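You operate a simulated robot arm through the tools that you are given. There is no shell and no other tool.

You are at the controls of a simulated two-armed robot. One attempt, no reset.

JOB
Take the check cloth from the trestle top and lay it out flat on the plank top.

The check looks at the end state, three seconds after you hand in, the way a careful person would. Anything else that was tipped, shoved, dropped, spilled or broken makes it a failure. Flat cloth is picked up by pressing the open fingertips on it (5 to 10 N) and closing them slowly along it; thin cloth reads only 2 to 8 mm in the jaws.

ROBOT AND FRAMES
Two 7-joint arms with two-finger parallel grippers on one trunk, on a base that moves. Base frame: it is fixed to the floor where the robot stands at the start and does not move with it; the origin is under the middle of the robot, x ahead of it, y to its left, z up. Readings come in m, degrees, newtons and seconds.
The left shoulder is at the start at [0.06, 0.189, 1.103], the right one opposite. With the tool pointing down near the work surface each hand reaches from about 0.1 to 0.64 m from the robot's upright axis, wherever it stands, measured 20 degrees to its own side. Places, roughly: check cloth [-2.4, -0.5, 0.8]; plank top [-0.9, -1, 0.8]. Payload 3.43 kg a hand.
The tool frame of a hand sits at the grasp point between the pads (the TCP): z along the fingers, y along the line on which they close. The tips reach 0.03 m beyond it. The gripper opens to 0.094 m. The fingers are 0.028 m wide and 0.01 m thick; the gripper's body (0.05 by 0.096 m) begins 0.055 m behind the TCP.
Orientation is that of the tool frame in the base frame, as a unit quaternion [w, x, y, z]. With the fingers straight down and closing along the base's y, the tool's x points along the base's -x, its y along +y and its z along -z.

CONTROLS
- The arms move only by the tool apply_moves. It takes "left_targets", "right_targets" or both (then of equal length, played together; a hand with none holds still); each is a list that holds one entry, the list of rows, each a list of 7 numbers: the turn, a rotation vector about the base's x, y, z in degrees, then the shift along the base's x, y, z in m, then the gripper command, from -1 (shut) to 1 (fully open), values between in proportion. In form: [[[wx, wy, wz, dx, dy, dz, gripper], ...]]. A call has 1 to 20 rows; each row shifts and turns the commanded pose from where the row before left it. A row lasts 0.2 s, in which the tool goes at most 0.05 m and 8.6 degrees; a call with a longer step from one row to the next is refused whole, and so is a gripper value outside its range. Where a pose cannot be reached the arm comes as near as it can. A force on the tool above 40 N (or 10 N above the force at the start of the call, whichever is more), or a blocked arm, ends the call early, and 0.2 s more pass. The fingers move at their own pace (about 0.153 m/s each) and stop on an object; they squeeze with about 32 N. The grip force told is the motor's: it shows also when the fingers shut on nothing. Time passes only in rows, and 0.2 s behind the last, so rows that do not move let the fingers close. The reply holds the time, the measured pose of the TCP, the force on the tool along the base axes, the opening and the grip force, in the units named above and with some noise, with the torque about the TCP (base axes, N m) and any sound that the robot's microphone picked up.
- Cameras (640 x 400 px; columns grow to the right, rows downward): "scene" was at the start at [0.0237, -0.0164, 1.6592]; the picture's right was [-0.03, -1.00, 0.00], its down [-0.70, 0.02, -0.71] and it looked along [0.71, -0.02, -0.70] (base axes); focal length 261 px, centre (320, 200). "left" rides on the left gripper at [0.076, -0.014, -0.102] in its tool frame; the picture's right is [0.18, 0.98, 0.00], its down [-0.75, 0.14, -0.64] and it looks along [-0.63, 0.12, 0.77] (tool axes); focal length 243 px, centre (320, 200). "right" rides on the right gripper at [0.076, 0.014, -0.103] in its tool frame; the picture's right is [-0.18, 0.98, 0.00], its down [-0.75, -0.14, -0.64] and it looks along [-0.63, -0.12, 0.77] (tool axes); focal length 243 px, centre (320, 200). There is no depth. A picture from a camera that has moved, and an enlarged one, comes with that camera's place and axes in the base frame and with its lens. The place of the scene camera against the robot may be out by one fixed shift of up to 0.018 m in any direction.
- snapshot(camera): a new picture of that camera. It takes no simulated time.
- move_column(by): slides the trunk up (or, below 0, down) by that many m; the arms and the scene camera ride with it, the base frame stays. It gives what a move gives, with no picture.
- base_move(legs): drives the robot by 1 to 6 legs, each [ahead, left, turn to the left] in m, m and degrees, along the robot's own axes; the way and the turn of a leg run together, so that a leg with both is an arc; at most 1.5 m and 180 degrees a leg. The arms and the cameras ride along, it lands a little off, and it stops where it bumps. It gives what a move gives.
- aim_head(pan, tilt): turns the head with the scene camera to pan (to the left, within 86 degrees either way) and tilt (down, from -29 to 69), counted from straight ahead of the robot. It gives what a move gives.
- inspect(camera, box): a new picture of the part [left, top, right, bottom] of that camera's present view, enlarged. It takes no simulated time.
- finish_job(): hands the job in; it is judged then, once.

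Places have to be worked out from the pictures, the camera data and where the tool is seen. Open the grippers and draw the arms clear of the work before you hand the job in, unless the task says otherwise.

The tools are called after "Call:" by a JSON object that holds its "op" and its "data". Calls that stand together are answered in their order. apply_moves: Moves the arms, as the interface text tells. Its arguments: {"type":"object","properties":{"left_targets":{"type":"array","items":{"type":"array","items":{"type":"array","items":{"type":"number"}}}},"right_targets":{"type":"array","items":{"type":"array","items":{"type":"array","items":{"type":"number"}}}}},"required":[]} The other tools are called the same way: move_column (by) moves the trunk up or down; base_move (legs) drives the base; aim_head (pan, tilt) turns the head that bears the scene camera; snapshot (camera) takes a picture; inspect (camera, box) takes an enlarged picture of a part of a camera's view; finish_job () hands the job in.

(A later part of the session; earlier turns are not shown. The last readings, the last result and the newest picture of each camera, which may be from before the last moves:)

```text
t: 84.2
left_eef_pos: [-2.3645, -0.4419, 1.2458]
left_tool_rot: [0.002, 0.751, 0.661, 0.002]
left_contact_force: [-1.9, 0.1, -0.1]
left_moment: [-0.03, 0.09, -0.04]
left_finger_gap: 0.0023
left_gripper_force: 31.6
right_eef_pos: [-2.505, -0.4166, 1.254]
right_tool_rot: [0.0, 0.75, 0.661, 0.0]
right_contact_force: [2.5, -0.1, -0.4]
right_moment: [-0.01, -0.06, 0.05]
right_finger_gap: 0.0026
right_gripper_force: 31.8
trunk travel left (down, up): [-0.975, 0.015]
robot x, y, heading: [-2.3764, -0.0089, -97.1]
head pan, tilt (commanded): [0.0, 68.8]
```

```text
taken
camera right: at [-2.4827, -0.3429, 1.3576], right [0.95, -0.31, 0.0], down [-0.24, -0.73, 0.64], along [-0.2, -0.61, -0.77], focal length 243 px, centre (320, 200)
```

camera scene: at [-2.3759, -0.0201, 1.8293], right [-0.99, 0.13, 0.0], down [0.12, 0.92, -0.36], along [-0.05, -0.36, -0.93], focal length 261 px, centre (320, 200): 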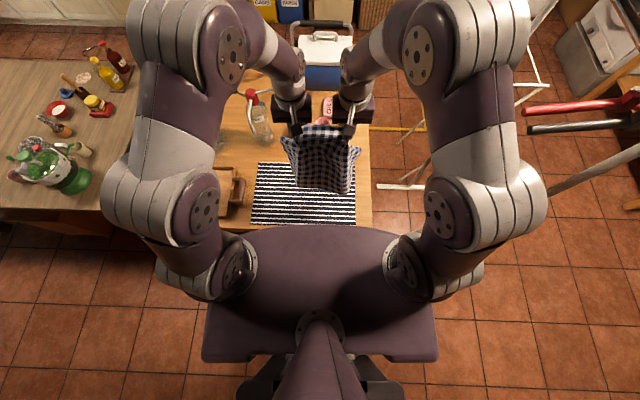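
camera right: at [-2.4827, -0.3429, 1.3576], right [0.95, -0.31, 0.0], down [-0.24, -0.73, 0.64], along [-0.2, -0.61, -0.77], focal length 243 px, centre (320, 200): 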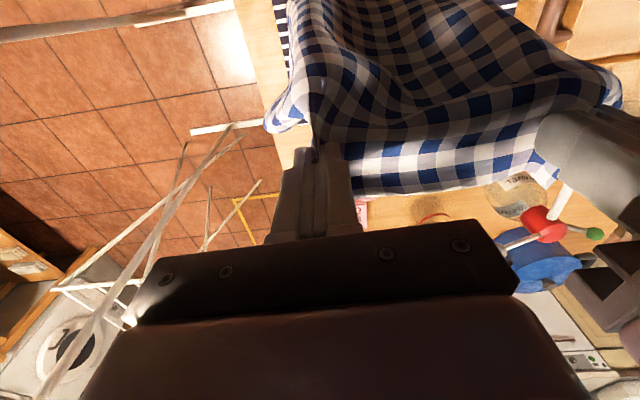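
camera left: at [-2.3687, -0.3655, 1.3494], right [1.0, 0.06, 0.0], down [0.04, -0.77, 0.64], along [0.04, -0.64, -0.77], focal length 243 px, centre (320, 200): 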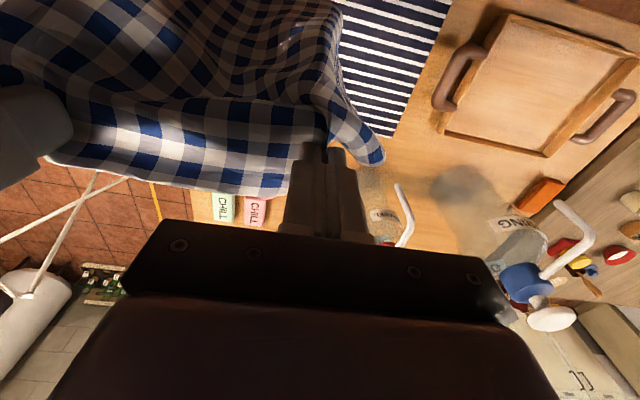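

The cloth is fully off the trestle top and the striped mat, tray and cups are untouched. I back away, straighten the heading, and crab left along the aisle toward the plank table.

Call:
{"op": "base_move", "data": {"legs": [[-0.2, 0, 0], [0, 0, 7.2], [0, 0.7, 0], [0, 0.72, 0]]}}

Call:
{"op": "aim_head", "data": {"pan": 0, "tilt": 50}}

Call:
{"op": "snapshot", "data": {"camera": "scene"}}

Call:
{"op": "snapshot", "data": {"camera": "left"}}

Call:
{"op": "snapshot", "data": {"camera": "right"}}

```text
t: 93.3
left_eef_pos: [-0.8879, -0.2491, 1.2482]
left_tool_rot: [0.002, 0.712, 0.703, 0.002]
left_contact_force: [-1.8, 0.3, 0.2]
left_moment: [0.0, 0.04, -0.04]
left_finger_gap: 0.0024
left_gripper_force: 31.5
right_eef_pos: [-1.0327, -0.2399, 1.2533]
right_tool_rot: [0.0, 0.712, 0.702, 0.001]
right_contact_force: [1.7, -0.2, -0.1]
right_moment: [0.01, -0.05, 0.06]
right_finger_gap: 0.0027
right_gripper_force: 32.1
trunk travel left (down, up): [-0.975, 0.015]
robot x, y, heading: [-0.9509, 0.1811, -90.8]
head pan, tilt (commanded): [0.0, 68.8]
```

```text
t: 94.1
left_eef_pos: [-0.886, -0.2506, 1.2466]
left_tool_rot: [0.002, 0.711, 0.703, 0.002]
left_contact_force: [-2.3, 0.2, 0.1]
left_moment: [-0.01, 0.05, -0.05]
left_finger_gap: 0.0023
left_gripper_force: 31.7
right_eef_pos: [-1.0306, -0.2387, 1.2548]
right_tool_rot: [-0.001, 0.712, 0.702, 0.0]
right_contact_force: [1.8, 0.5, 0.1]
right_moment: [0.0, -0.09, -0.01]
right_finger_gap: 0.0027
right_gripper_force: 32.1
trunk travel left (down, up): [-0.975, 0.015]
robot x, y, heading: [-0.9482, 0.1807, -90.7]
head pan, tilt (commanded): [0.0, 50.0]
```

```text
taken
camera scene: at [-0.9474, 0.1472, 1.8513], right [-1.0, 0.01, 0.0], down [0.01, 0.77, -0.64], along [-0.01, -0.64, -0.77], focal length 261 px, centre (320, 200)
```

scene: 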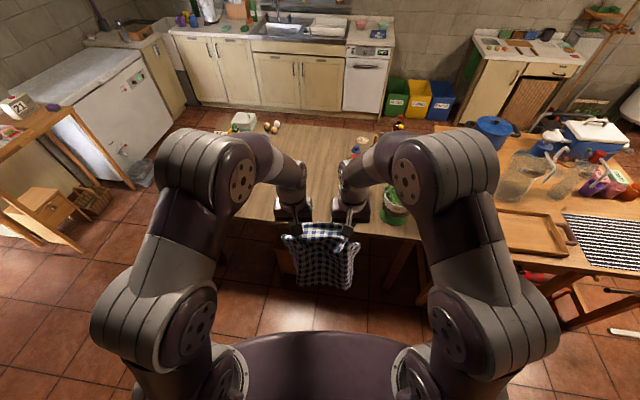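

```text
taken
camera left: at [-0.8997, -0.174, 1.3494], right [0.99, 0.17, 0.0], down [0.13, -0.76, 0.64], along [0.11, -0.63, -0.77], focal length 243 px, centre (320, 200)
```

left: 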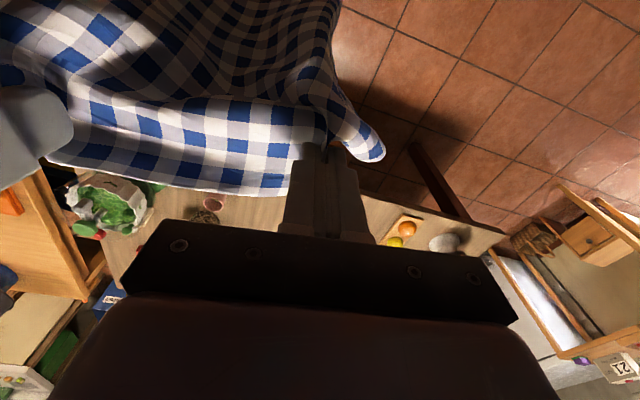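

```text
taken
camera right: at [-1.0155, -0.1643, 1.3577], right [0.98, -0.2, 0.0], down [-0.15, -0.75, 0.64], along [-0.13, -0.63, -0.77], focal length 243 px, centre (320, 200)
```

right: 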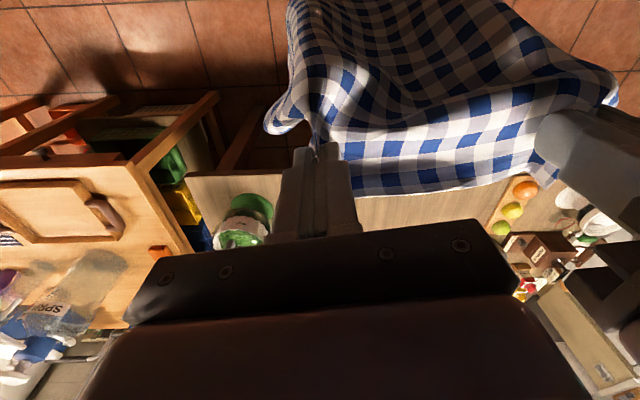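

The plank table is rotated ~9° too, with its near edge running from (-1.45,-0.46) to (-0.19,-0.66); the free area is between the fruit board (x≈-0.54) and the cups (x≈-1.13). I turn to match it and move to face the free middle, still standing back.

Call:
{"op": "base_move", "data": {"legs": [[0, 0, -8.2], [0, 0.261, 0], [0.15, 0, 0]]}}

Call:
{"op": "aim_head", "data": {"pan": 0, "tilt": 55}}

Call:
{"op": "snapshot", "data": {"camera": "scene"}}

Call:
{"op": "snapshot", "data": {"camera": "left"}}

Call:
{"op": "snapshot", "data": {"camera": "right"}}

```text
t: 97.6
left_eef_pos: [-0.7115, -0.4421, 1.2474]
left_tool_rot: [0.002, 0.761, 0.649, 0.0]
left_contact_force: [-1.4, 0.5, -0.4]
left_moment: [0.0, 0.05, -0.05]
left_finger_gap: 0.0025
left_gripper_force: 31.7
right_eef_pos: [-0.8518, -0.4103, 1.2559]
right_tool_rot: [-0.001, 0.76, 0.65, 0.0]
right_contact_force: [2.3, -0.2, -0.1]
right_moment: [-0.01, -0.06, 0.07]
right_finger_gap: 0.003
right_gripper_force: 32.4
trunk travel left (down, up): [-0.975, 0.015]
robot x, y, heading: [-0.7125, -0.0144, -98.9]
head pan, tilt (commanded): [0.0, 50.0]
```

```text
t: 98.2
left_eef_pos: [-0.7107, -0.4428, 1.2474]
left_tool_rot: [0.002, 0.76, 0.65, 0.002]
left_contact_force: [-2.8, 1.0, -0.4]
left_moment: [0.02, 0.05, 0.01]
left_finger_gap: 0.0024
left_gripper_force: 32.6
right_eef_pos: [-0.8521, -0.4124, 1.2545]
right_tool_rot: [-0.001, 0.76, 0.65, 0.001]
right_contact_force: [1.0, 0.0, -0.2]
right_moment: [-0.01, -0.04, 0.1]
right_finger_gap: 0.0028
right_gripper_force: 31.8
trunk travel left (down, up): [-0.975, 0.015]
robot x, y, heading: [-0.7118, -0.0091, -98.9]
head pan, tilt (commanded): [0.0, 55.0]
```

```text
taken
camera scene: at [-0.7118, -0.036, 1.8449], right [-0.99, 0.16, 0.0], down [0.13, 0.81, -0.57], along [-0.09, -0.57, -0.82], focal length 261 px, centre (320, 200)
```

scene: 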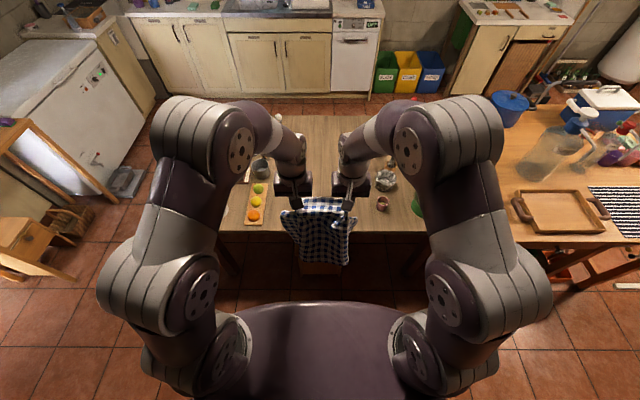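

```text
taken
camera left: at [-0.713, -0.3657, 1.3497], right [1.0, 0.03, 0.0], down [0.02, -0.77, 0.64], along [0.02, -0.64, -0.77], focal length 243 px, centre (320, 200)
```

left: 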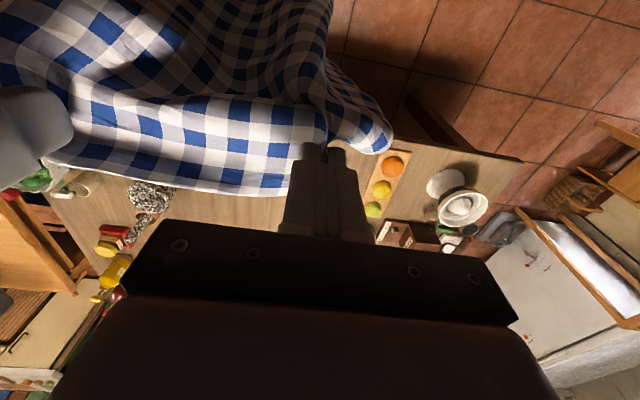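

```text
taken
camera right: at [-0.8262, -0.3398, 1.358], right [0.94, -0.33, 0.0], down [-0.26, -0.72, 0.64], along [-0.21, -0.6, -0.77], focal length 243 px, centre (320, 200)
```

right: 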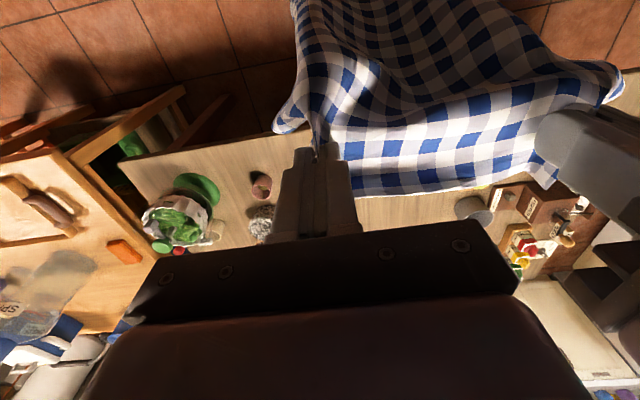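

The free stretch runs from x≈-0.57 (fruit board) to x≈-1.09 (cup); the table edge there is at y≈-0.576. I drive forward so the edge ends up ~0.27 m ahead of the axis (base front is under 0.234), with the cloth still hanging well above the table.

Call:
{"op": "base_move", "data": {"legs": [[0, -0.031, 0], [0.295, 0, 0]]}}

Call:
{"op": "aim_head", "data": {"pan": 0, "tilt": 60}}

Call:
{"op": "snapshot", "data": {"camera": "scene"}}

Call:
{"op": "snapshot", "data": {"camera": "left"}}

Call:
{"op": "snapshot", "data": {"camera": "right"}}

```text
t: 100.7
left_eef_pos: [-0.79, -0.7285, 1.248]
left_tool_rot: [0.002, 0.761, 0.649, 0.001]
left_contact_force: [-1.6, 0.4, -0.5]
left_moment: [-0.03, 0.03, 0.01]
left_finger_gap: 0.0021
left_gripper_force: 31.8
right_eef_pos: [-0.9309, -0.6971, 1.2558]
right_tool_rot: [0.0, 0.761, 0.649, 0.0]
right_contact_force: [1.6, -0.3, -0.4]
right_moment: [-0.03, -0.06, 0.01]
right_finger_gap: 0.0032
right_gripper_force: 32.1
trunk travel left (down, up): [-0.975, 0.015]
robot x, y, heading: [-0.7886, -0.2988, -99.0]
head pan, tilt (commanded): [0.0, 55.0]
```

```text
t: 101.3
left_eef_pos: [-0.7889, -0.7306, 1.2449]
left_tool_rot: [0.001, 0.761, 0.649, 0.002]
left_contact_force: [-2.0, 1.1, 0.5]
left_moment: [-0.03, 0.07, 0.01]
left_finger_gap: 0.0025
left_gripper_force: 32.1
right_eef_pos: [-0.9306, -0.698, 1.2533]
right_tool_rot: [0.0, 0.761, 0.649, 0.001]
right_contact_force: [1.8, 0.0, -0.2]
right_moment: [0.02, -0.1, 0.05]
right_finger_gap: 0.0029
right_gripper_force: 31.4
trunk travel left (down, up): [-0.975, 0.015]
robot x, y, heading: [-0.7885, -0.2923, -99.0]
head pan, tilt (commanded): [0.0, 60.0]
```

```text
taken
camera scene: at [-0.7885, -0.3175, 1.8388], right [-0.99, 0.16, 0.0], down [0.14, 0.85, -0.5], along [-0.08, -0.49, -0.87], focal length 261 px, centre (320, 200)
```

scene: 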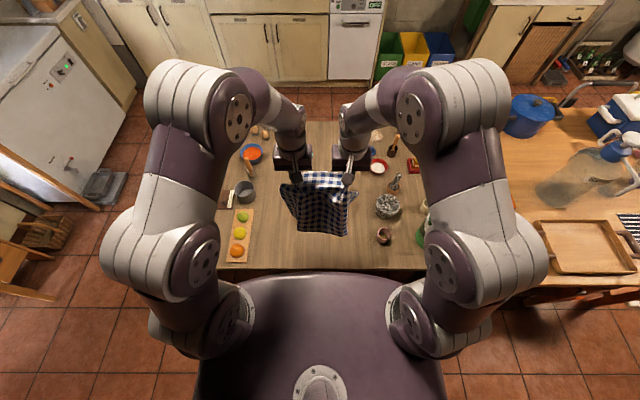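

```text
taken
camera left: at [-0.7912, -0.6526, 1.3497], right [1.0, 0.03, 0.0], down [0.02, -0.77, 0.64], along [0.02, -0.64, -0.77], focal length 243 px, centre (320, 200)
```

left: 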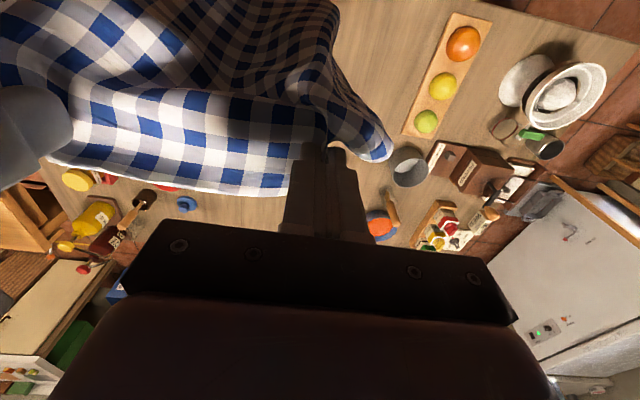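

```text
taken
camera right: at [-0.9044, -0.6264, 1.3579], right [0.94, -0.34, 0.0], down [-0.26, -0.72, 0.64], along [-0.22, -0.6, -0.77], focal length 243 px, centre (320, 200)
```

right: 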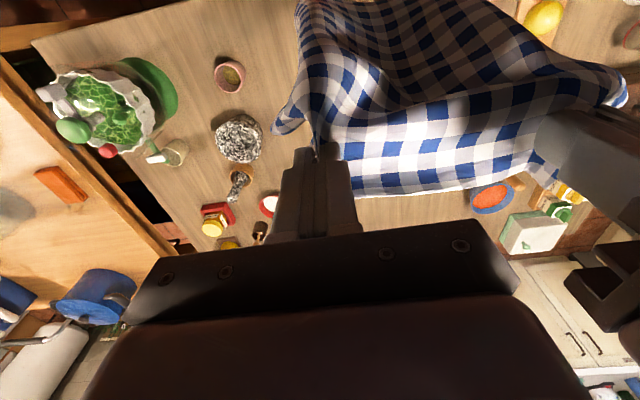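

Everything on the table is well outside the planned footprint. I extend both hands forward and down so the hanging hem comes near the table at the far side of the free area.

Call:
{"op": "apply_moves", "data": {"left_targets": [[[0, 0, 0, -0.0012, -0.0234, -0.0167, -1], [0, 0, 0, -0.0012, -0.0234, -0.0167, -1], [0, 0, 0, -0.0012, -0.0234, -0.0167, -1], [0, 0, 0, -0.0012, -0.0234, -0.0167, -1], [0, 0, 0, -0.0012, -0.0234, -0.0167, -1], [0, 0, 0, -0.0012, -0.0234, -0.0167, -1], [0, 0, 0, 0, 0, 0, -1]]], "right_targets": [[[0, 0, 0, -0.0012, -0.0234, -0.0167, -1], [0, 0, 0, -0.0012, -0.0234, -0.0167, -1], [0, 0, 0, -0.0012, -0.0234, -0.0167, -1], [0, 0, 0, -0.0012, -0.0234, -0.0167, -1], [0, 0, 0, -0.0012, -0.0234, -0.0167, -1], [0, 0, 0, -0.0012, -0.0234, -0.0167, -1], [0, 0, 0, 0, 0, 0, -1]]]}}

Call:
{"op": "snapshot", "data": {"camera": "scene"}}

Call:
{"op": "snapshot", "data": {"camera": "left"}}

```text
t: 102.9
left_eef_pos: [-0.7961, -0.8698, 1.1461]
left_tool_rot: [0.002, 0.761, 0.649, 0.001]
left_contact_force: [-2.2, -0.1, -0.7]
left_moment: [0.01, 0.04, -0.01]
left_finger_gap: 0.0024
left_gripper_force: 32.1
right_eef_pos: [-0.9372, -0.8402, 1.1539]
right_tool_rot: [-0.001, 0.761, 0.649, 0.0]
right_contact_force: [2.2, -0.6, -0.3]
right_moment: [0.0, -0.09, 0.08]
right_finger_gap: 0.0028
right_gripper_force: 31.9
trunk travel left (down, up): [-0.975, 0.015]
robot x, y, heading: [-0.7896, -0.2987, -99.0]
head pan, tilt (commanded): [0.0, 60.0]
```

```text
taken
camera scene: at [-0.7881, -0.3173, 1.8388], right [-0.99, 0.16, 0.0], down [0.14, 0.85, -0.5], along [-0.08, -0.49, -0.87], focal length 261 px, centre (320, 200)
```

scene: 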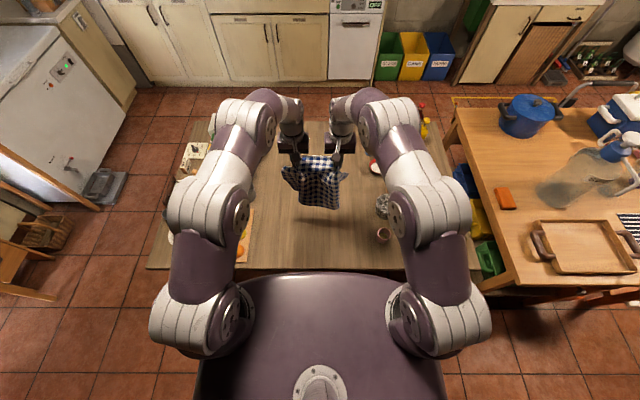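

```text
taken
camera left: at [-0.7978, -0.7926, 1.2499], right [1.0, 0.03, 0.0], down [0.02, -0.77, 0.64], along [0.02, -0.64, -0.77], focal length 243 px, centre (320, 200)
```

left: 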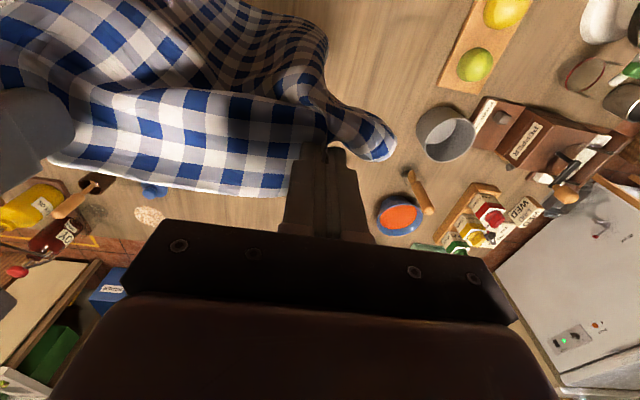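

Both hands reached about fwd 0.57 m. I enlarge the view of the hanging cloth to judge hem height from its shadow.

Call:
{"op": "inspect", "data": {"camera": "scene", "box": [240, 120, 420, 270]}}

Call:
{"op": "snapshot", "data": {"camera": "right"}}

```text
2.67 times, centred on (330, 195) of scene
camera zoom: at [-0.7881, -0.3173, 1.8388], right [-0.99, 0.16, 0.0], down [0.14, 0.85, -0.5], along [-0.08, -0.49, -0.87], focal length 696 px, centre (293, 213)
```

zoom: 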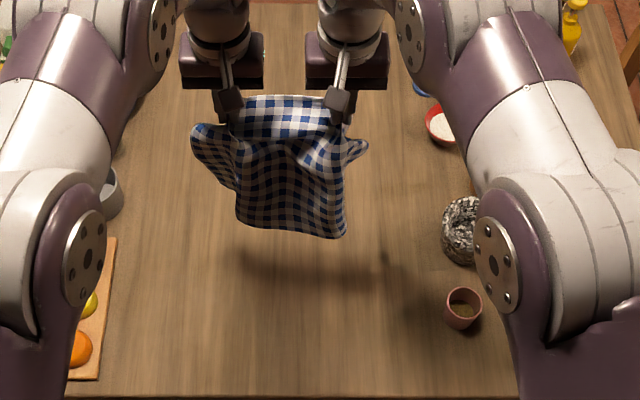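

```text
taken
camera right: at [-0.9111, -0.7675, 1.2578], right [0.94, -0.34, 0.0], down [-0.26, -0.72, 0.64], along [-0.22, -0.6, -0.77], focal length 243 px, centre (320, 200)
```

right: 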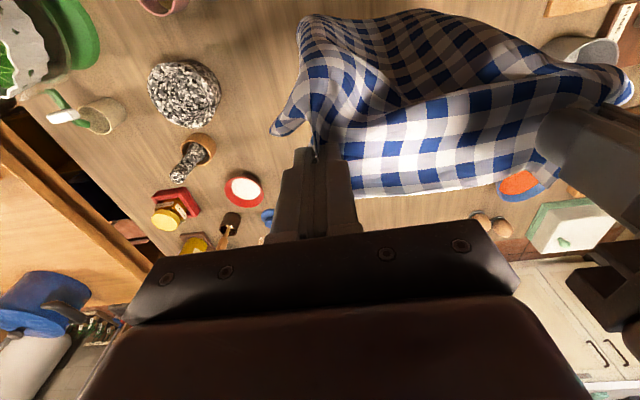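

The hem hangs ~7 cm above the table, and the side parts drape behind. I lower until the hem touches, then start laying by moving back and down at 45°.

Call:
{"op": "apply_moves", "data": {"left_targets": [[[0, 0, 0, 0, 0, -0.02, -1], [0, 0, 0, 0, 0, -0.02, -1], [0, 0, 0, 0, 0, -0.02, -1], [0, 0, 0, 0, 0, -0.01, -1], [0, 0, 0, 0.0028, 0.0178, -0.0175, -1], [0, 0, 0, 0.0028, 0.0178, -0.0175, -1], [0, 0, 0, 0.0028, 0.0178, -0.0175, -1], [0, 0, 0, 0.0028, 0.0178, -0.0175, -1], [0, 0, 0, 0, 0, 0, -1]]], "right_targets": [[[0, 0, 0, 0, 0, -0.02, -1], [0, 0, 0, 0, 0, -0.02, -1], [0, 0, 0, 0, 0, -0.02, -1], [0, 0, 0, 0, 0, -0.01, -1], [0, 0, 0, 0.0028, 0.0178, -0.0175, -1], [0, 0, 0, 0.0028, 0.0178, -0.0175, -1], [0, 0, 0, 0.0028, 0.0178, -0.0175, -1], [0, 0, 0, 0.0028, 0.0178, -0.0175, -1], [0, 0, 0, 0, 0, 0, -1]]]}}

Call:
{"op": "inspect", "data": {"camera": "scene", "box": [230, 120, 430, 280]}}

Call:
{"op": "snapshot", "data": {"camera": "left"}}

Call:
{"op": "snapshot", "data": {"camera": "right"}}

```text
t: 104.9
left_eef_pos: [-0.7854, -0.7991, 1.0059]
left_tool_rot: [0.002, 0.761, 0.649, 0.002]
left_contact_force: [-1.3, 0.0, -0.8]
left_moment: [-0.01, 0.03, 0.01]
left_finger_gap: 0.0024
left_gripper_force: 32.1
right_eef_pos: [-0.9252, -0.769, 1.0145]
right_tool_rot: [0.0, 0.761, 0.649, 0.001]
right_contact_force: [1.3, 0.4, -0.4]
right_moment: [0.02, -0.06, 0.02]
right_finger_gap: 0.0026
right_gripper_force: 32.2
trunk travel left (down, up): [-0.975, 0.015]
robot x, y, heading: [-0.7895, -0.2975, -98.9]
head pan, tilt (commanded): [0.0, 60.0]
```

```text
2.50 times, centred on (330, 200) of scene
camera zoom: at [-0.7883, -0.3185, 1.8388], right [-0.99, 0.16, 0.0], down [0.14, 0.86, -0.5], along [-0.08, -0.49, -0.87], focal length 652 px, centre (295, 200)
```

zoom: 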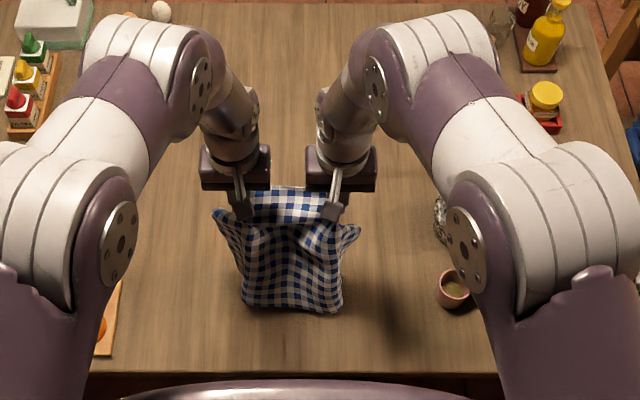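

```text
taken
camera left: at [-0.7876, -0.722, 1.1089], right [1.0, 0.03, 0.0], down [0.02, -0.77, 0.64], along [0.02, -0.64, -0.77], focal length 243 px, centre (320, 200)
```

left: 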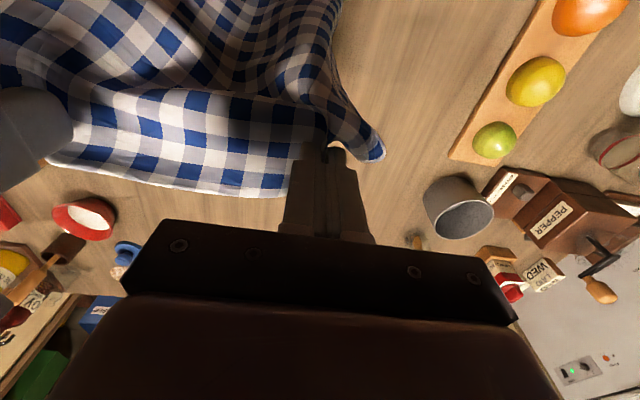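

```text
taken
camera right: at [-0.9003, -0.6962, 1.1179], right [0.94, -0.34, 0.0], down [-0.26, -0.72, 0.64], along [-0.22, -0.6, -0.77], focal length 243 px, centre (320, 200)
```

right: 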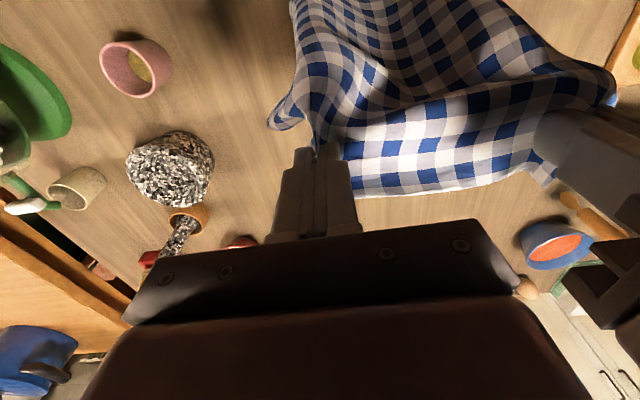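

The cloth curves toward the robot, so its hem lies on the robot side of the hands; it should be laid near-to-far instead. I raise a little, move back so the hem lands near the table's front, then will lay forward.

Call:
{"op": "apply_moves", "data": {"left_targets": [[[0, 0, 0, 0, 0, 0.02, -1], [0, 0, 0, 0, 0, 0.02, -1], [0, 0, 0, 0.0034, 0.0217, 0.005, -1], [0, 0, 0, 0.0034, 0.0217, 0.005, -1], [0, 0, 0, 0.0034, 0.0217, 0, -1], [0, 0, 0, 0, 0, 0, -1], [0, 0, 0, 0, 0, 0, -1]]], "right_targets": [[[0, 0, 0, 0, 0, 0.02, -1], [0, 0, 0, 0, 0, 0.02, -1], [0, 0, 0, 0.0034, 0.0217, 0.005, -1], [0, 0, 0, 0.0034, 0.0217, 0.005, -1], [0, 0, 0, 0.0034, 0.0217, 0, -1], [0, 0, 0, 0, 0, 0, -1], [0, 0, 0, 0, 0, 0, -1]]]}}

Call:
{"op": "inspect", "data": {"camera": "scene", "box": [230, 140, 430, 300]}}

Call:
{"op": "snapshot", "data": {"camera": "right"}}

```text
t: 106.5
left_eef_pos: [-0.7759, -0.7333, 1.0562]
left_tool_rot: [0.001, 0.761, 0.649, 0.002]
left_contact_force: [-2.1, -0.1, 1.1]
left_moment: [0.02, 0.03, -0.01]
left_finger_gap: 0.0025
left_gripper_force: 32.3
right_eef_pos: [-0.9157, -0.7045, 1.0647]
right_tool_rot: [0.0, 0.761, 0.649, 0.001]
right_contact_force: [2.2, 0.0, -0.4]
right_moment: [-0.01, -0.08, 0.05]
right_finger_gap: 0.0027
right_gripper_force: 31.9
trunk travel left (down, up): [-0.975, 0.015]
robot x, y, heading: [-0.7872, -0.2999, -99.4]
head pan, tilt (commanded): [0.0, 60.0]
```

```text
2.50 times, centred on (330, 220) of scene
camera zoom: at [-0.7882, -0.3186, 1.8388], right [-0.99, 0.16, 0.0], down [0.14, 0.86, -0.5], along [-0.08, -0.49, -0.87], focal length 652 px, centre (295, 150)
```

zoom: 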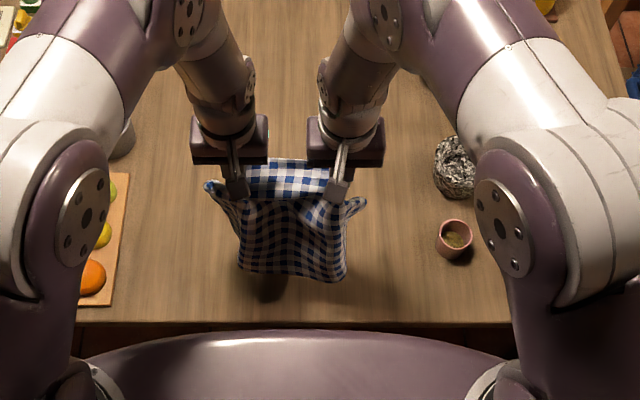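

```text
taken
camera right: at [-0.8902, -0.631, 1.167], right [0.94, -0.34, 0.0], down [-0.26, -0.72, 0.64], along [-0.22, -0.6, -0.77], focal length 243 px, centre (320, 200)
```

right: 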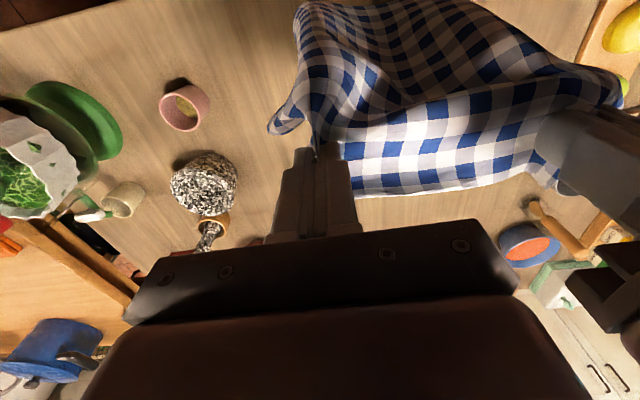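

The hem hangs just above the front of the free area. I lower it to touch and lay the cloth forward; afterwards I'll re-grip nearer the true corners for a cleaner spread.

Call:
{"op": "apply_moves", "data": {"left_targets": [[[0, 0, 0, 0, 0, -0.015, -1], [0, 0, 0, 0, 0, -0.015, -1], [0, 0, 0, -0.0027, -0.0173, -0.0237, -1], [0, 0, 0, -0.0027, -0.0173, -0.0237, -1], [0, 0, 0, -0.0027, -0.0173, -0.0237, -1], [0, 0, 0, -0.0027, -0.0173, -0.0237, -1], [0, 0, 0, 0, 0, 0, -1]]], "right_targets": [[[0, 0, 0, 0, 0, -0.015, -1], [0, 0, 0, 0, 0, -0.015, -1], [0, 0, 0, -0.0027, -0.0173, -0.0237, -1], [0, 0, 0, -0.0027, -0.0173, -0.0237, -1], [0, 0, 0, -0.0027, -0.0173, -0.0237, -1], [0, 0, 0, -0.0027, -0.0173, -0.0237, -1], [0, 0, 0, 0, 0, 0, -1]]]}}

Call:
{"op": "inspect", "data": {"camera": "scene", "box": [230, 140, 430, 300]}}

Call:
{"op": "snapshot", "data": {"camera": "right"}}

Call:
{"op": "snapshot", "data": {"camera": "left"}}

```text
t: 108.1
left_eef_pos: [-0.787, -0.802, 0.9317]
left_tool_rot: [0.002, 0.761, 0.649, 0.001]
left_contact_force: [-1.4, 0.0, 0.3]
left_moment: [-0.02, 0.05, -0.01]
left_finger_gap: 0.0026
left_gripper_force: 31.4
right_eef_pos: [-0.9276, -0.7726, 0.9388]
right_tool_rot: [-0.001, 0.761, 0.649, 0.001]
right_contact_force: [1.8, 0.2, 0.1]
right_moment: [-0.01, -0.04, 0.03]
right_finger_gap: 0.0029
right_gripper_force: 32.2
trunk travel left (down, up): [-0.975, 0.015]
robot x, y, heading: [-0.7881, -0.2924, -99.1]
head pan, tilt (commanded): [0.0, 60.0]
```

```text
2.50 times, centred on (330, 220) of scene
camera zoom: at [-0.7882, -0.3177, 1.8388], right [-0.99, 0.16, 0.0], down [0.14, 0.85, -0.5], along [-0.08, -0.49, -0.87], focal length 652 px, centre (295, 150)
```

zoom: 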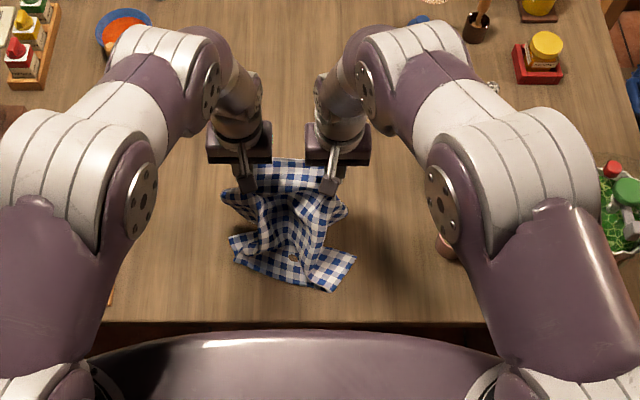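

```text
taken
camera right: at [-0.9012, -0.6997, 1.042], right [0.94, -0.34, 0.0], down [-0.26, -0.72, 0.64], along [-0.22, -0.6, -0.77], focal length 243 px, centre (320, 200)
```

right: 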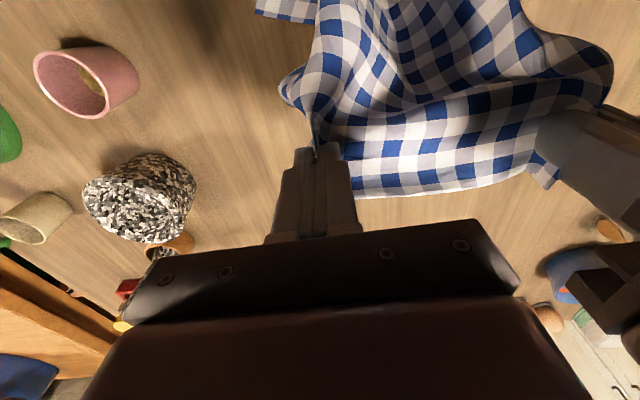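

```text
taken
camera left: at [-0.7882, -0.7255, 1.0345], right [1.0, 0.03, 0.0], down [0.02, -0.77, 0.64], along [0.02, -0.64, -0.77], focal length 243 px, centre (320, 200)
```

left: 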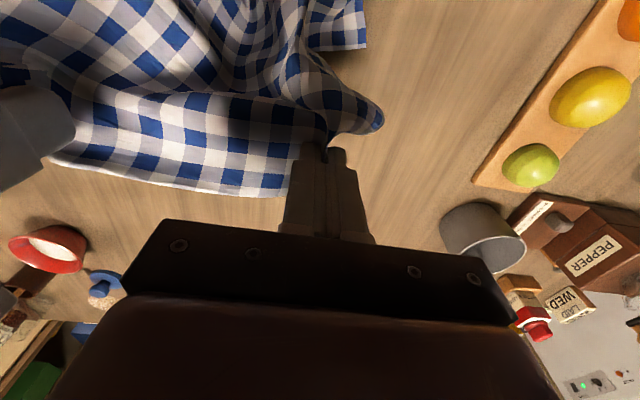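

The hem has landed with its side corners splaying outward, which is good. I continue forward and down to lay the rest.

Call:
{"op": "apply_moves", "data": {"left_targets": [[[0, 0, 0, -0.0027, -0.0173, -0.0225, -1], [0, 0, 0, -0.0027, -0.0173, -0.0225, -1], [0, 0, 0, -0.0027, -0.0173, -0.0225, -1], [0, 0, 0, -0.0027, -0.0173, -0.015, -1], [0, 0, 0, 0, 0, 0, -1]]], "right_targets": [[[0, 0, 0, -0.0027, -0.0173, -0.0225, -1], [0, 0, 0, -0.0027, -0.0173, -0.0225, -1], [0, 0, 0, -0.0027, -0.0173, -0.0225, -1], [0, 0, 0, -0.0027, -0.0173, -0.022, -1], [0, 0, 0, 0, 0, 0, -1]]]}}

Call:
{"op": "inspect", "data": {"camera": "scene", "box": [230, 140, 430, 300]}}

Call:
{"op": "snapshot", "data": {"camera": "right"}}

Call:
{"op": "snapshot", "data": {"camera": "left"}}

```text
t: 109.3
left_eef_pos: [-0.7936, -0.8485, 0.8797]
left_tool_rot: [-0.003, 0.762, 0.648, 0.01]
left_contact_force: [-0.5, -0.5, 0.2]
left_moment: [0.01, 0.01, 0.07]
left_finger_gap: 0.0025
left_gripper_force: 31.7
left hand out of reach, approached as far as the arm can: row 3, 4
right_eef_pos: [-0.9351, -0.8256, 0.8803]
right_tool_rot: [0.002, 0.759, 0.651, 0.0]
right_contact_force: [0.8, -0.4, -0.1]
right_moment: [0.04, 0.04, 0.03]
right_finger_gap: 0.003
right_gripper_force: 32.6
right hand out of reach, approached as far as the arm can: row 3, 4
trunk travel left (down, up): [-0.975, 0.015]
robot x, y, heading: [-0.7858, -0.3012, -99.0]
head pan, tilt (commanded): [0.0, 60.0]
```

```text
2.50 times, centred on (330, 220) of scene
camera zoom: at [-0.7881, -0.3191, 1.8387], right [-0.99, 0.16, 0.0], down [0.14, 0.86, -0.5], along [-0.08, -0.49, -0.87], focal length 652 px, centre (295, 150)
```

zoom: 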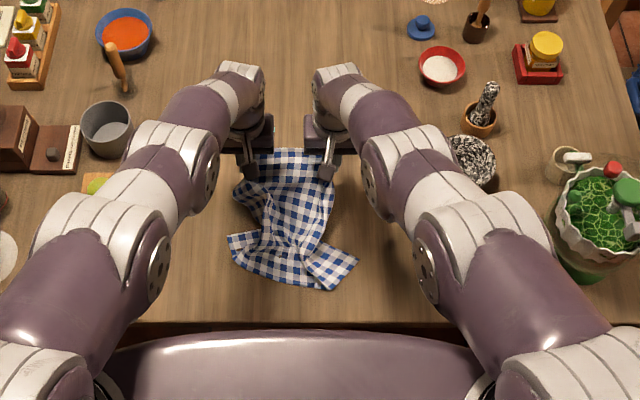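

```text
taken
camera right: at [-0.9092, -0.7529, 0.9819], right [0.94, -0.33, 0.0], down [-0.26, -0.72, 0.64], along [-0.21, -0.61, -0.76], focal length 243 px, centre (320, 200)
```

right: 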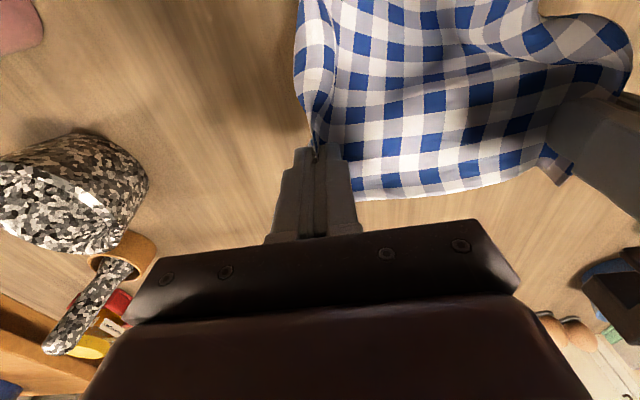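

```text
taken
camera left: at [-0.7958, -0.7728, 0.9826], right [1.0, 0.02, 0.01], down [0.01, -0.78, 0.63], along [0.02, -0.63, -0.78], focal length 243 px, centre (320, 200)
```

left: 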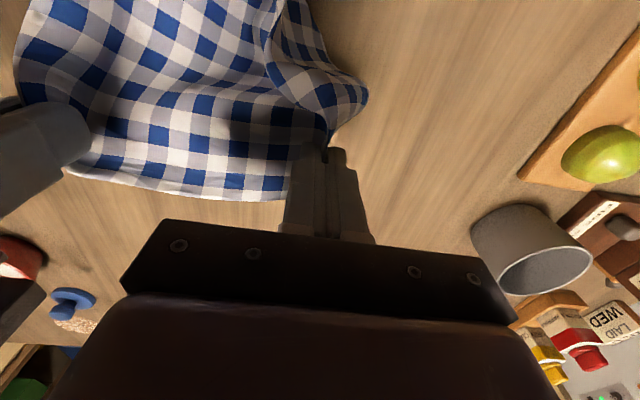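

The arms are stretched because the trunk is high; I lower the trunk, which brings both hands straight down toward the table.

Call:
{"op": "move_column", "data": {"by": -0.035}}

Call:
{"op": "inspect", "data": {"camera": "scene", "box": [230, 130, 430, 290]}}

Call:
{"op": "snapshot", "data": {"camera": "right"}}

Call:
{"op": "snapshot", "data": {"camera": "left"}}

```text
t: 110.1
left_eef_pos: [-0.7985, -0.8568, 0.8513]
left_tool_rot: [0.003, 0.762, 0.648, 0.0]
left_contact_force: [-0.6, -0.1, 0.0]
left_moment: [0.0, 0.02, 0.04]
left_finger_gap: 0.0024
left_gripper_force: 32.0
right_eef_pos: [-0.934, -0.8324, 0.8507]
right_tool_rot: [0.009, 0.76, 0.649, -0.006]
right_contact_force: [0.4, 0.6, -0.4]
right_moment: [-0.04, 0.0, 0.03]
right_finger_gap: 0.0028
right_gripper_force: 32.0
trunk travel left (down, up): [-0.94, 0.05]
robot x, y, heading: [-0.7914, -0.2986, -98.8]
head pan, tilt (commanded): [0.0, 60.0]
```

```text
2.50 times, centred on (330, 210) of scene
camera zoom: at [-0.7882, -0.3178, 1.8038], right [-0.99, 0.16, 0.0], down [0.14, 0.86, -0.5], along [-0.08, -0.49, -0.87], focal length 652 px, centre (295, 175)
```

zoom: 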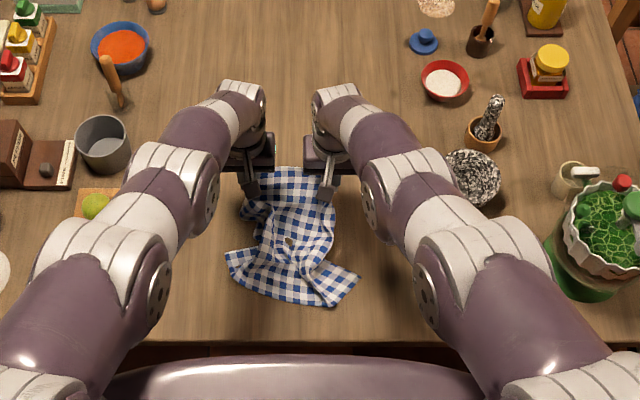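

```text
taken
camera right: at [-0.9091, -0.7573, 0.9514], right [0.94, -0.33, 0.01], down [-0.26, -0.71, 0.66], along [-0.21, -0.62, -0.76], focal length 243 px, centre (320, 200)
```

right: 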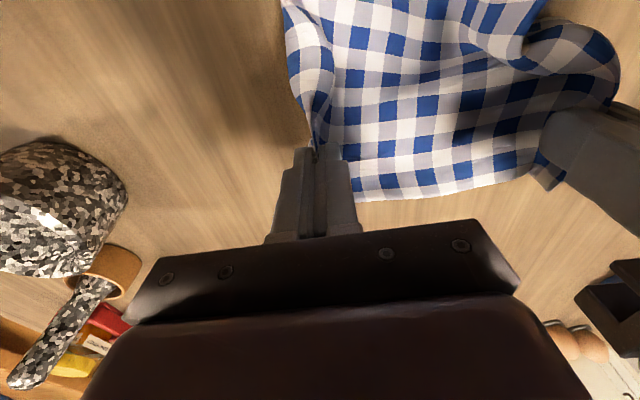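

```text
taken
camera left: at [-0.7989, -0.7792, 0.9542], right [1.0, 0.02, 0.0], down [0.02, -0.76, 0.65], along [0.02, -0.65, -0.76], focal length 243 px, centre (320, 200)
```

left: 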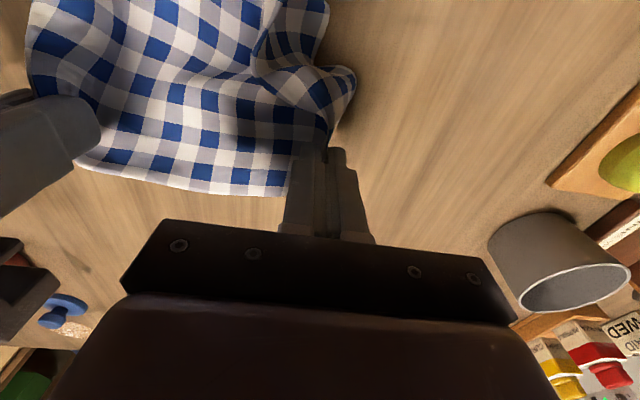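

The hands stand at z≈0.851 but their commanded targets may be lower. I give a small upward command to find out where the commanded pose is before touching down.

Call:
{"op": "apply_moves", "data": {"left_targets": [[[0, 0, 0, 0.002, 0.014, 0.01, -1], [0, 0, 0, 0, 0, 0, -1]]], "right_targets": [[[0, 0, 0, 0.002, 0.014, 0.01, -1], [0, 0, 0, 0, 0, 0, -1]]]}}

```text
t: 110.7
left_eef_pos: [-0.7908, -0.8346, 0.8468]
left_tool_rot: [0.002, 0.76, 0.649, 0.001]
left_contact_force: [-7.4, 0.9, 0.3]
left_moment: [0.04, 0.24, -0.07]
left_finger_gap: 0.0027
left_gripper_force: 31.8
right_eef_pos: [-0.9343, -0.8069, 0.8462]
right_tool_rot: [0.0, 0.761, 0.648, 0.001]
right_contact_force: [6.9, -2.0, 0.3]
right_moment: [-0.04, -0.21, 0.18]
right_finger_gap: 0.003
right_gripper_force: 32.2
trunk travel left (down, up): [-0.94, 0.05]
robot x, y, heading: [-0.7871, -0.2997, -98.9]
head pan, tilt (commanded): [0.0, 60.0]
```

The hands respond as expected now (z≈0.847). I lower 1.2 cm to the table and open the fingers to release.

Call:
{"op": "apply_moves", "data": {"left_targets": [[[0, 0, 0, 0, 0, -0.006, -1], [0, 0, 0, 0, 0, -0.005, -1], [0, 0, 0, 0, 0, 0, -1], [0, 0, 0, 0, 0, 0, -0.8], [0, 0, 0, 0, 0, 0, -0.6], [0, 0, 0, 0, 0, 0, -0.4], [0, 0, 0, 0, 0, 0, -0.2], [0, 0, 0, 0, 0, 0, 0], [0, 0, 0, 0, 0, 0, 0.3], [0, 0, 0, 0, 0, 0, 0.3]]], "right_targets": [[[0, 0, 0, 0, 0, -0.006, -1], [0, 0, 0, 0, 0, -0.005, -1], [0, 0, 0, 0, 0, 0, -1], [0, 0, 0, 0, 0, 0, -0.8], [0, 0, 0, 0, 0, 0, -0.6], [0, 0, 0, 0, 0, 0, -0.4], [0, 0, 0, 0, 0, 0, -0.2], [0, 0, 0, 0, 0, 0, 0], [0, 0, 0, 0, 0, 0, 0.3], [0, 0, 0, 0, 0, 0, 0.3]]]}}

Call:
{"op": "inspect", "data": {"camera": "scene", "box": [230, 130, 430, 290]}}

Call:
{"op": "snapshot", "data": {"camera": "right"}}

Call:
{"op": "snapshot", "data": {"camera": "left"}}

```text
t: 112.9
left_eef_pos: [-0.7904, -0.8348, 0.8356]
left_tool_rot: [0.001, 0.761, 0.649, 0.002]
left_contact_force: [0.1, 0.3, -0.5]
left_moment: [0.01, -0.02, -0.01]
left_finger_gap: 0.061
left_gripper_force: 0.1
right_eef_pos: [-0.9355, -0.8061, 0.8349]
right_tool_rot: [-0.002, 0.761, 0.649, 0.0]
right_contact_force: [1.0, -0.5, -1.9]
right_moment: [0.0, 0.02, 0.01]
right_finger_gap: 0.0609
right_gripper_force: 0.0
trunk travel left (down, up): [-0.94, 0.05]
robot x, y, heading: [-0.7886, -0.2961, -99.1]
head pan, tilt (commanded): [0.0, 60.0]
```

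```text
2.50 times, centred on (330, 210) of scene
camera zoom: at [-0.7882, -0.3185, 1.8038], right [-0.99, 0.16, 0.0], down [0.14, 0.86, -0.5], along [-0.08, -0.49, -0.87], focal length 652 px, centre (295, 175)
```

zoom: 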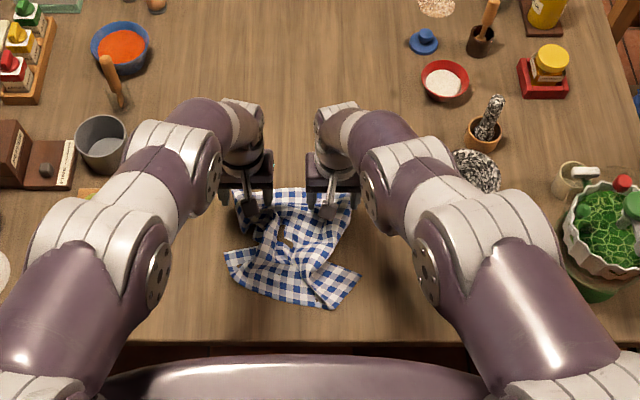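

```text
taken
camera right: at [-0.9089, -0.7338, 0.9388], right [0.94, -0.34, 0.0], down [-0.26, -0.72, 0.64], along [-0.22, -0.6, -0.77], focal length 243 px, centre (320, 200)
```

right: 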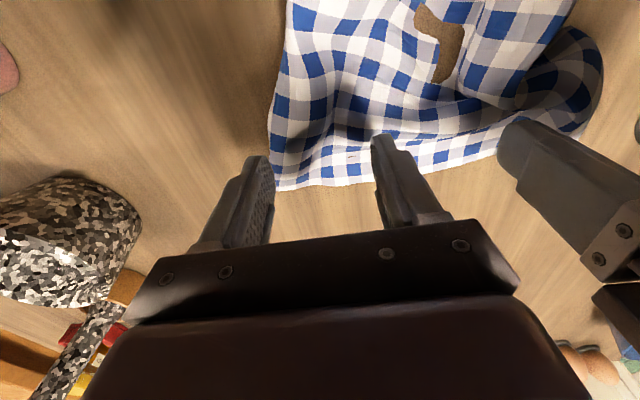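

```text
taken
camera left: at [-0.7926, -0.7581, 0.9389], right [1.0, 0.03, 0.0], down [0.02, -0.77, 0.64], along [0.02, -0.64, -0.77], focal length 243 px, centre (320, 200)
```

left: 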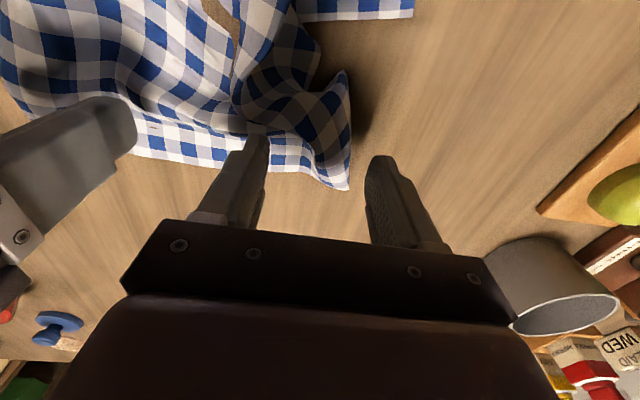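

The cloth is released on the plank table and has partly spread on its own. I lift the hands and draw them aside for a clear view.

Call:
{"op": "apply_moves", "data": {"left_targets": [[[0, 0, 0, 0, 0, 0.03, 0.3], [0, 0, 0, 0, 0, 0.04, 0.3], [0, 0, 0, 0, 0, 0.04, 0.3], [0, 0, 0, 0.03, 0.015, 0.02, 0.3], [0, 0, 0, 0.03, 0.02, 0.02, 0.3], [0, 0, 0, 0.03, 0.03, 0.0, 0.3], [0, 0, 0, 0.03, 0.03, 0.0, 0.3], [0, 0, 0, 0.03, 0.03, 0.0, 0.3], [0, 0, 0, 0, 0, 0, 0.3]]], "right_targets": [[[0, 0, 0, 0, 0, 0.03, 0.3], [0, 0, 0, 0, 0, 0.04, 0.3], [0, 0, 0, 0, 0, 0.04, 0.3], [0, 0, 0, -0.03, 0.02, 0.02, 0.3], [0, 0, 0, -0.03, 0.03, 0.02, 0.3], [0, 0, 0, -0.03, 0.03, 0.0, 0.3], [0, 0, 0, -0.03, 0.03, 0.0, 0.3], [0, 0, 0, -0.03, 0.03, 0.0, 0.3], [0, 0, 0, 0, 0, 0, 0.3]]]}}

Call:
{"op": "inspect", "data": {"camera": "scene", "box": [230, 130, 430, 290]}}

Call:
{"op": "snapshot", "data": {"camera": "right"}}

Call:
{"op": "snapshot", "data": {"camera": "left"}}

```text
t: 114.9
left_eef_pos: [-0.6412, -0.7107, 0.9857]
left_tool_rot: [0.001, 0.761, 0.649, 0.001]
left_contact_force: [0.1, 0.2, 0.0]
left_moment: [0.03, -0.03, -0.01]
left_finger_gap: 0.0611
left_gripper_force: 0.0
right_eef_pos: [-1.0859, -0.6659, 0.9856]
right_tool_rot: [-0.001, 0.761, 0.649, 0.001]
right_contact_force: [0.6, 0.3, 0.7]
right_moment: [0.03, -0.02, 0.01]
right_finger_gap: 0.0611
right_gripper_force: 0.0
trunk travel left (down, up): [-0.94, 0.05]
robot x, y, heading: [-0.7897, -0.2968, -99.2]
head pan, tilt (commanded): [0.0, 60.0]
```

```text
2.50 times, centred on (330, 210) of scene
camera zoom: at [-0.7882, -0.3196, 1.8038], right [-0.99, 0.16, 0.0], down [0.14, 0.86, -0.5], along [-0.08, -0.49, -0.87], focal length 652 px, centre (295, 175)
```

zoom: 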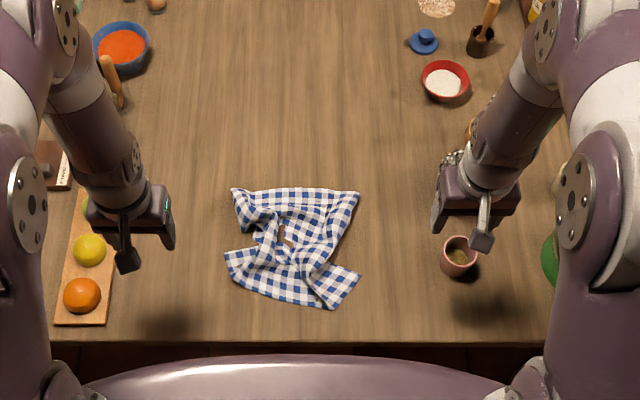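

```text
taken
camera right: at [-1.0598, -0.593, 1.0892], right [0.94, -0.34, 0.0], down [-0.26, -0.72, 0.64], along [-0.22, -0.6, -0.77], focal length 243 px, centre (320, 200)
```

right: 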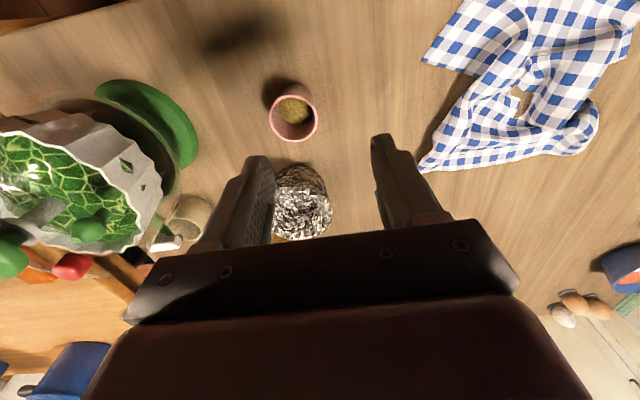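

```text
taken
camera left: at [-0.6431, -0.6338, 1.0887], right [1.0, 0.03, 0.0], down [0.02, -0.77, 0.64], along [0.02, -0.64, -0.77], focal length 243 px, centre (320, 200)
```

left: 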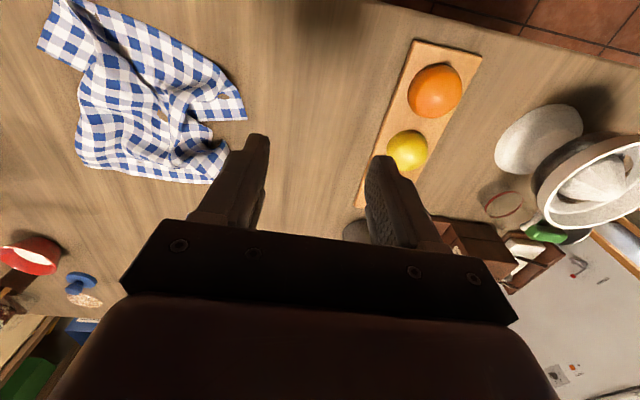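

Now I look closely at how the cloth lies, from all three cameras.

Call:
{"op": "inspect", "data": {"camera": "scene", "box": [290, 190, 390, 260]}}

Call:
{"op": "inspect", "data": {"camera": "left", "box": [20, 0, 280, 200]}}

Call:
{"op": "inspect", "data": {"camera": "right", "box": [400, 0, 640, 190]}}

```text
5.71 times, centred on (340, 225) of scene
camera zoom: at [-0.7882, -0.3196, 1.8038], right [-0.99, 0.16, 0.0], down [0.14, 0.86, -0.5], along [-0.08, -0.49, -0.87], focal length 1491 px, centre (206, 57)
```

zoom: 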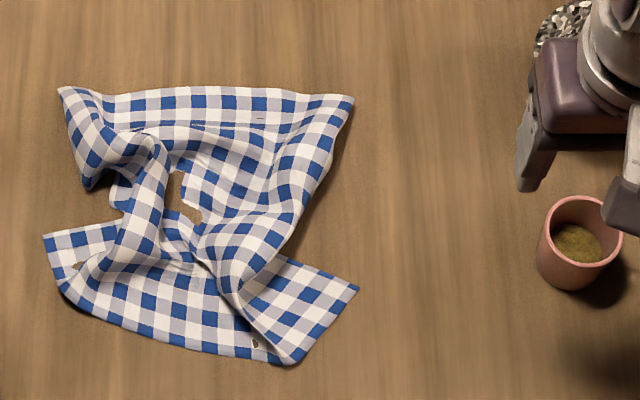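

```text
2.00 times, centred on (150, 100) of left
camera zoom: at [-0.6431, -0.6338, 1.0887], right [1.0, 0.03, 0.0], down [0.02, -0.77, 0.64], along [0.02, -0.64, -0.77], focal length 485 px, centre (660, 400)
```

zoom: 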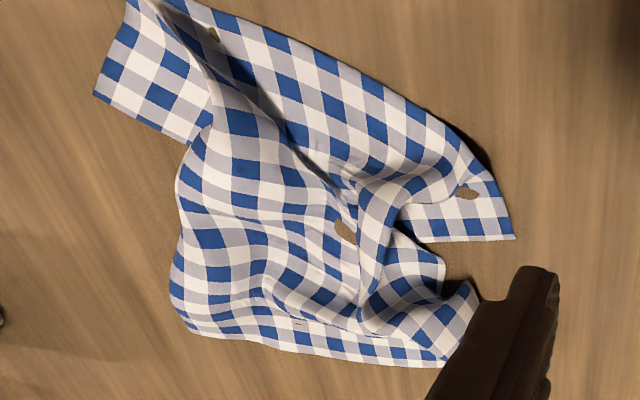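

```text
2.11 times, centred on (520, 95) of right
camera zoom: at [-1.0598, -0.593, 1.0892], right [0.94, -0.34, 0.0], down [-0.26, -0.72, 0.64], along [-0.22, -0.6, -0.77], focal length 511 px, centre (-101, 421)
```

zoom: 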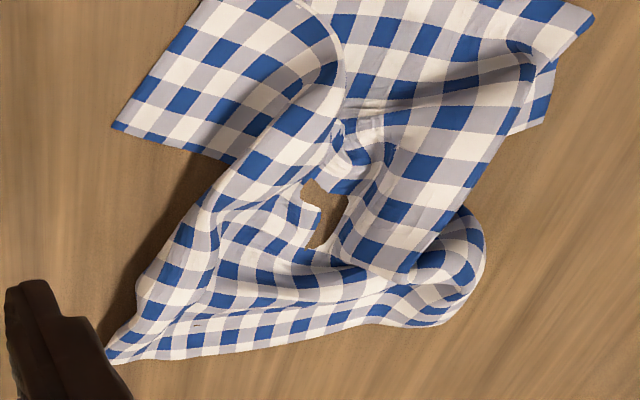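

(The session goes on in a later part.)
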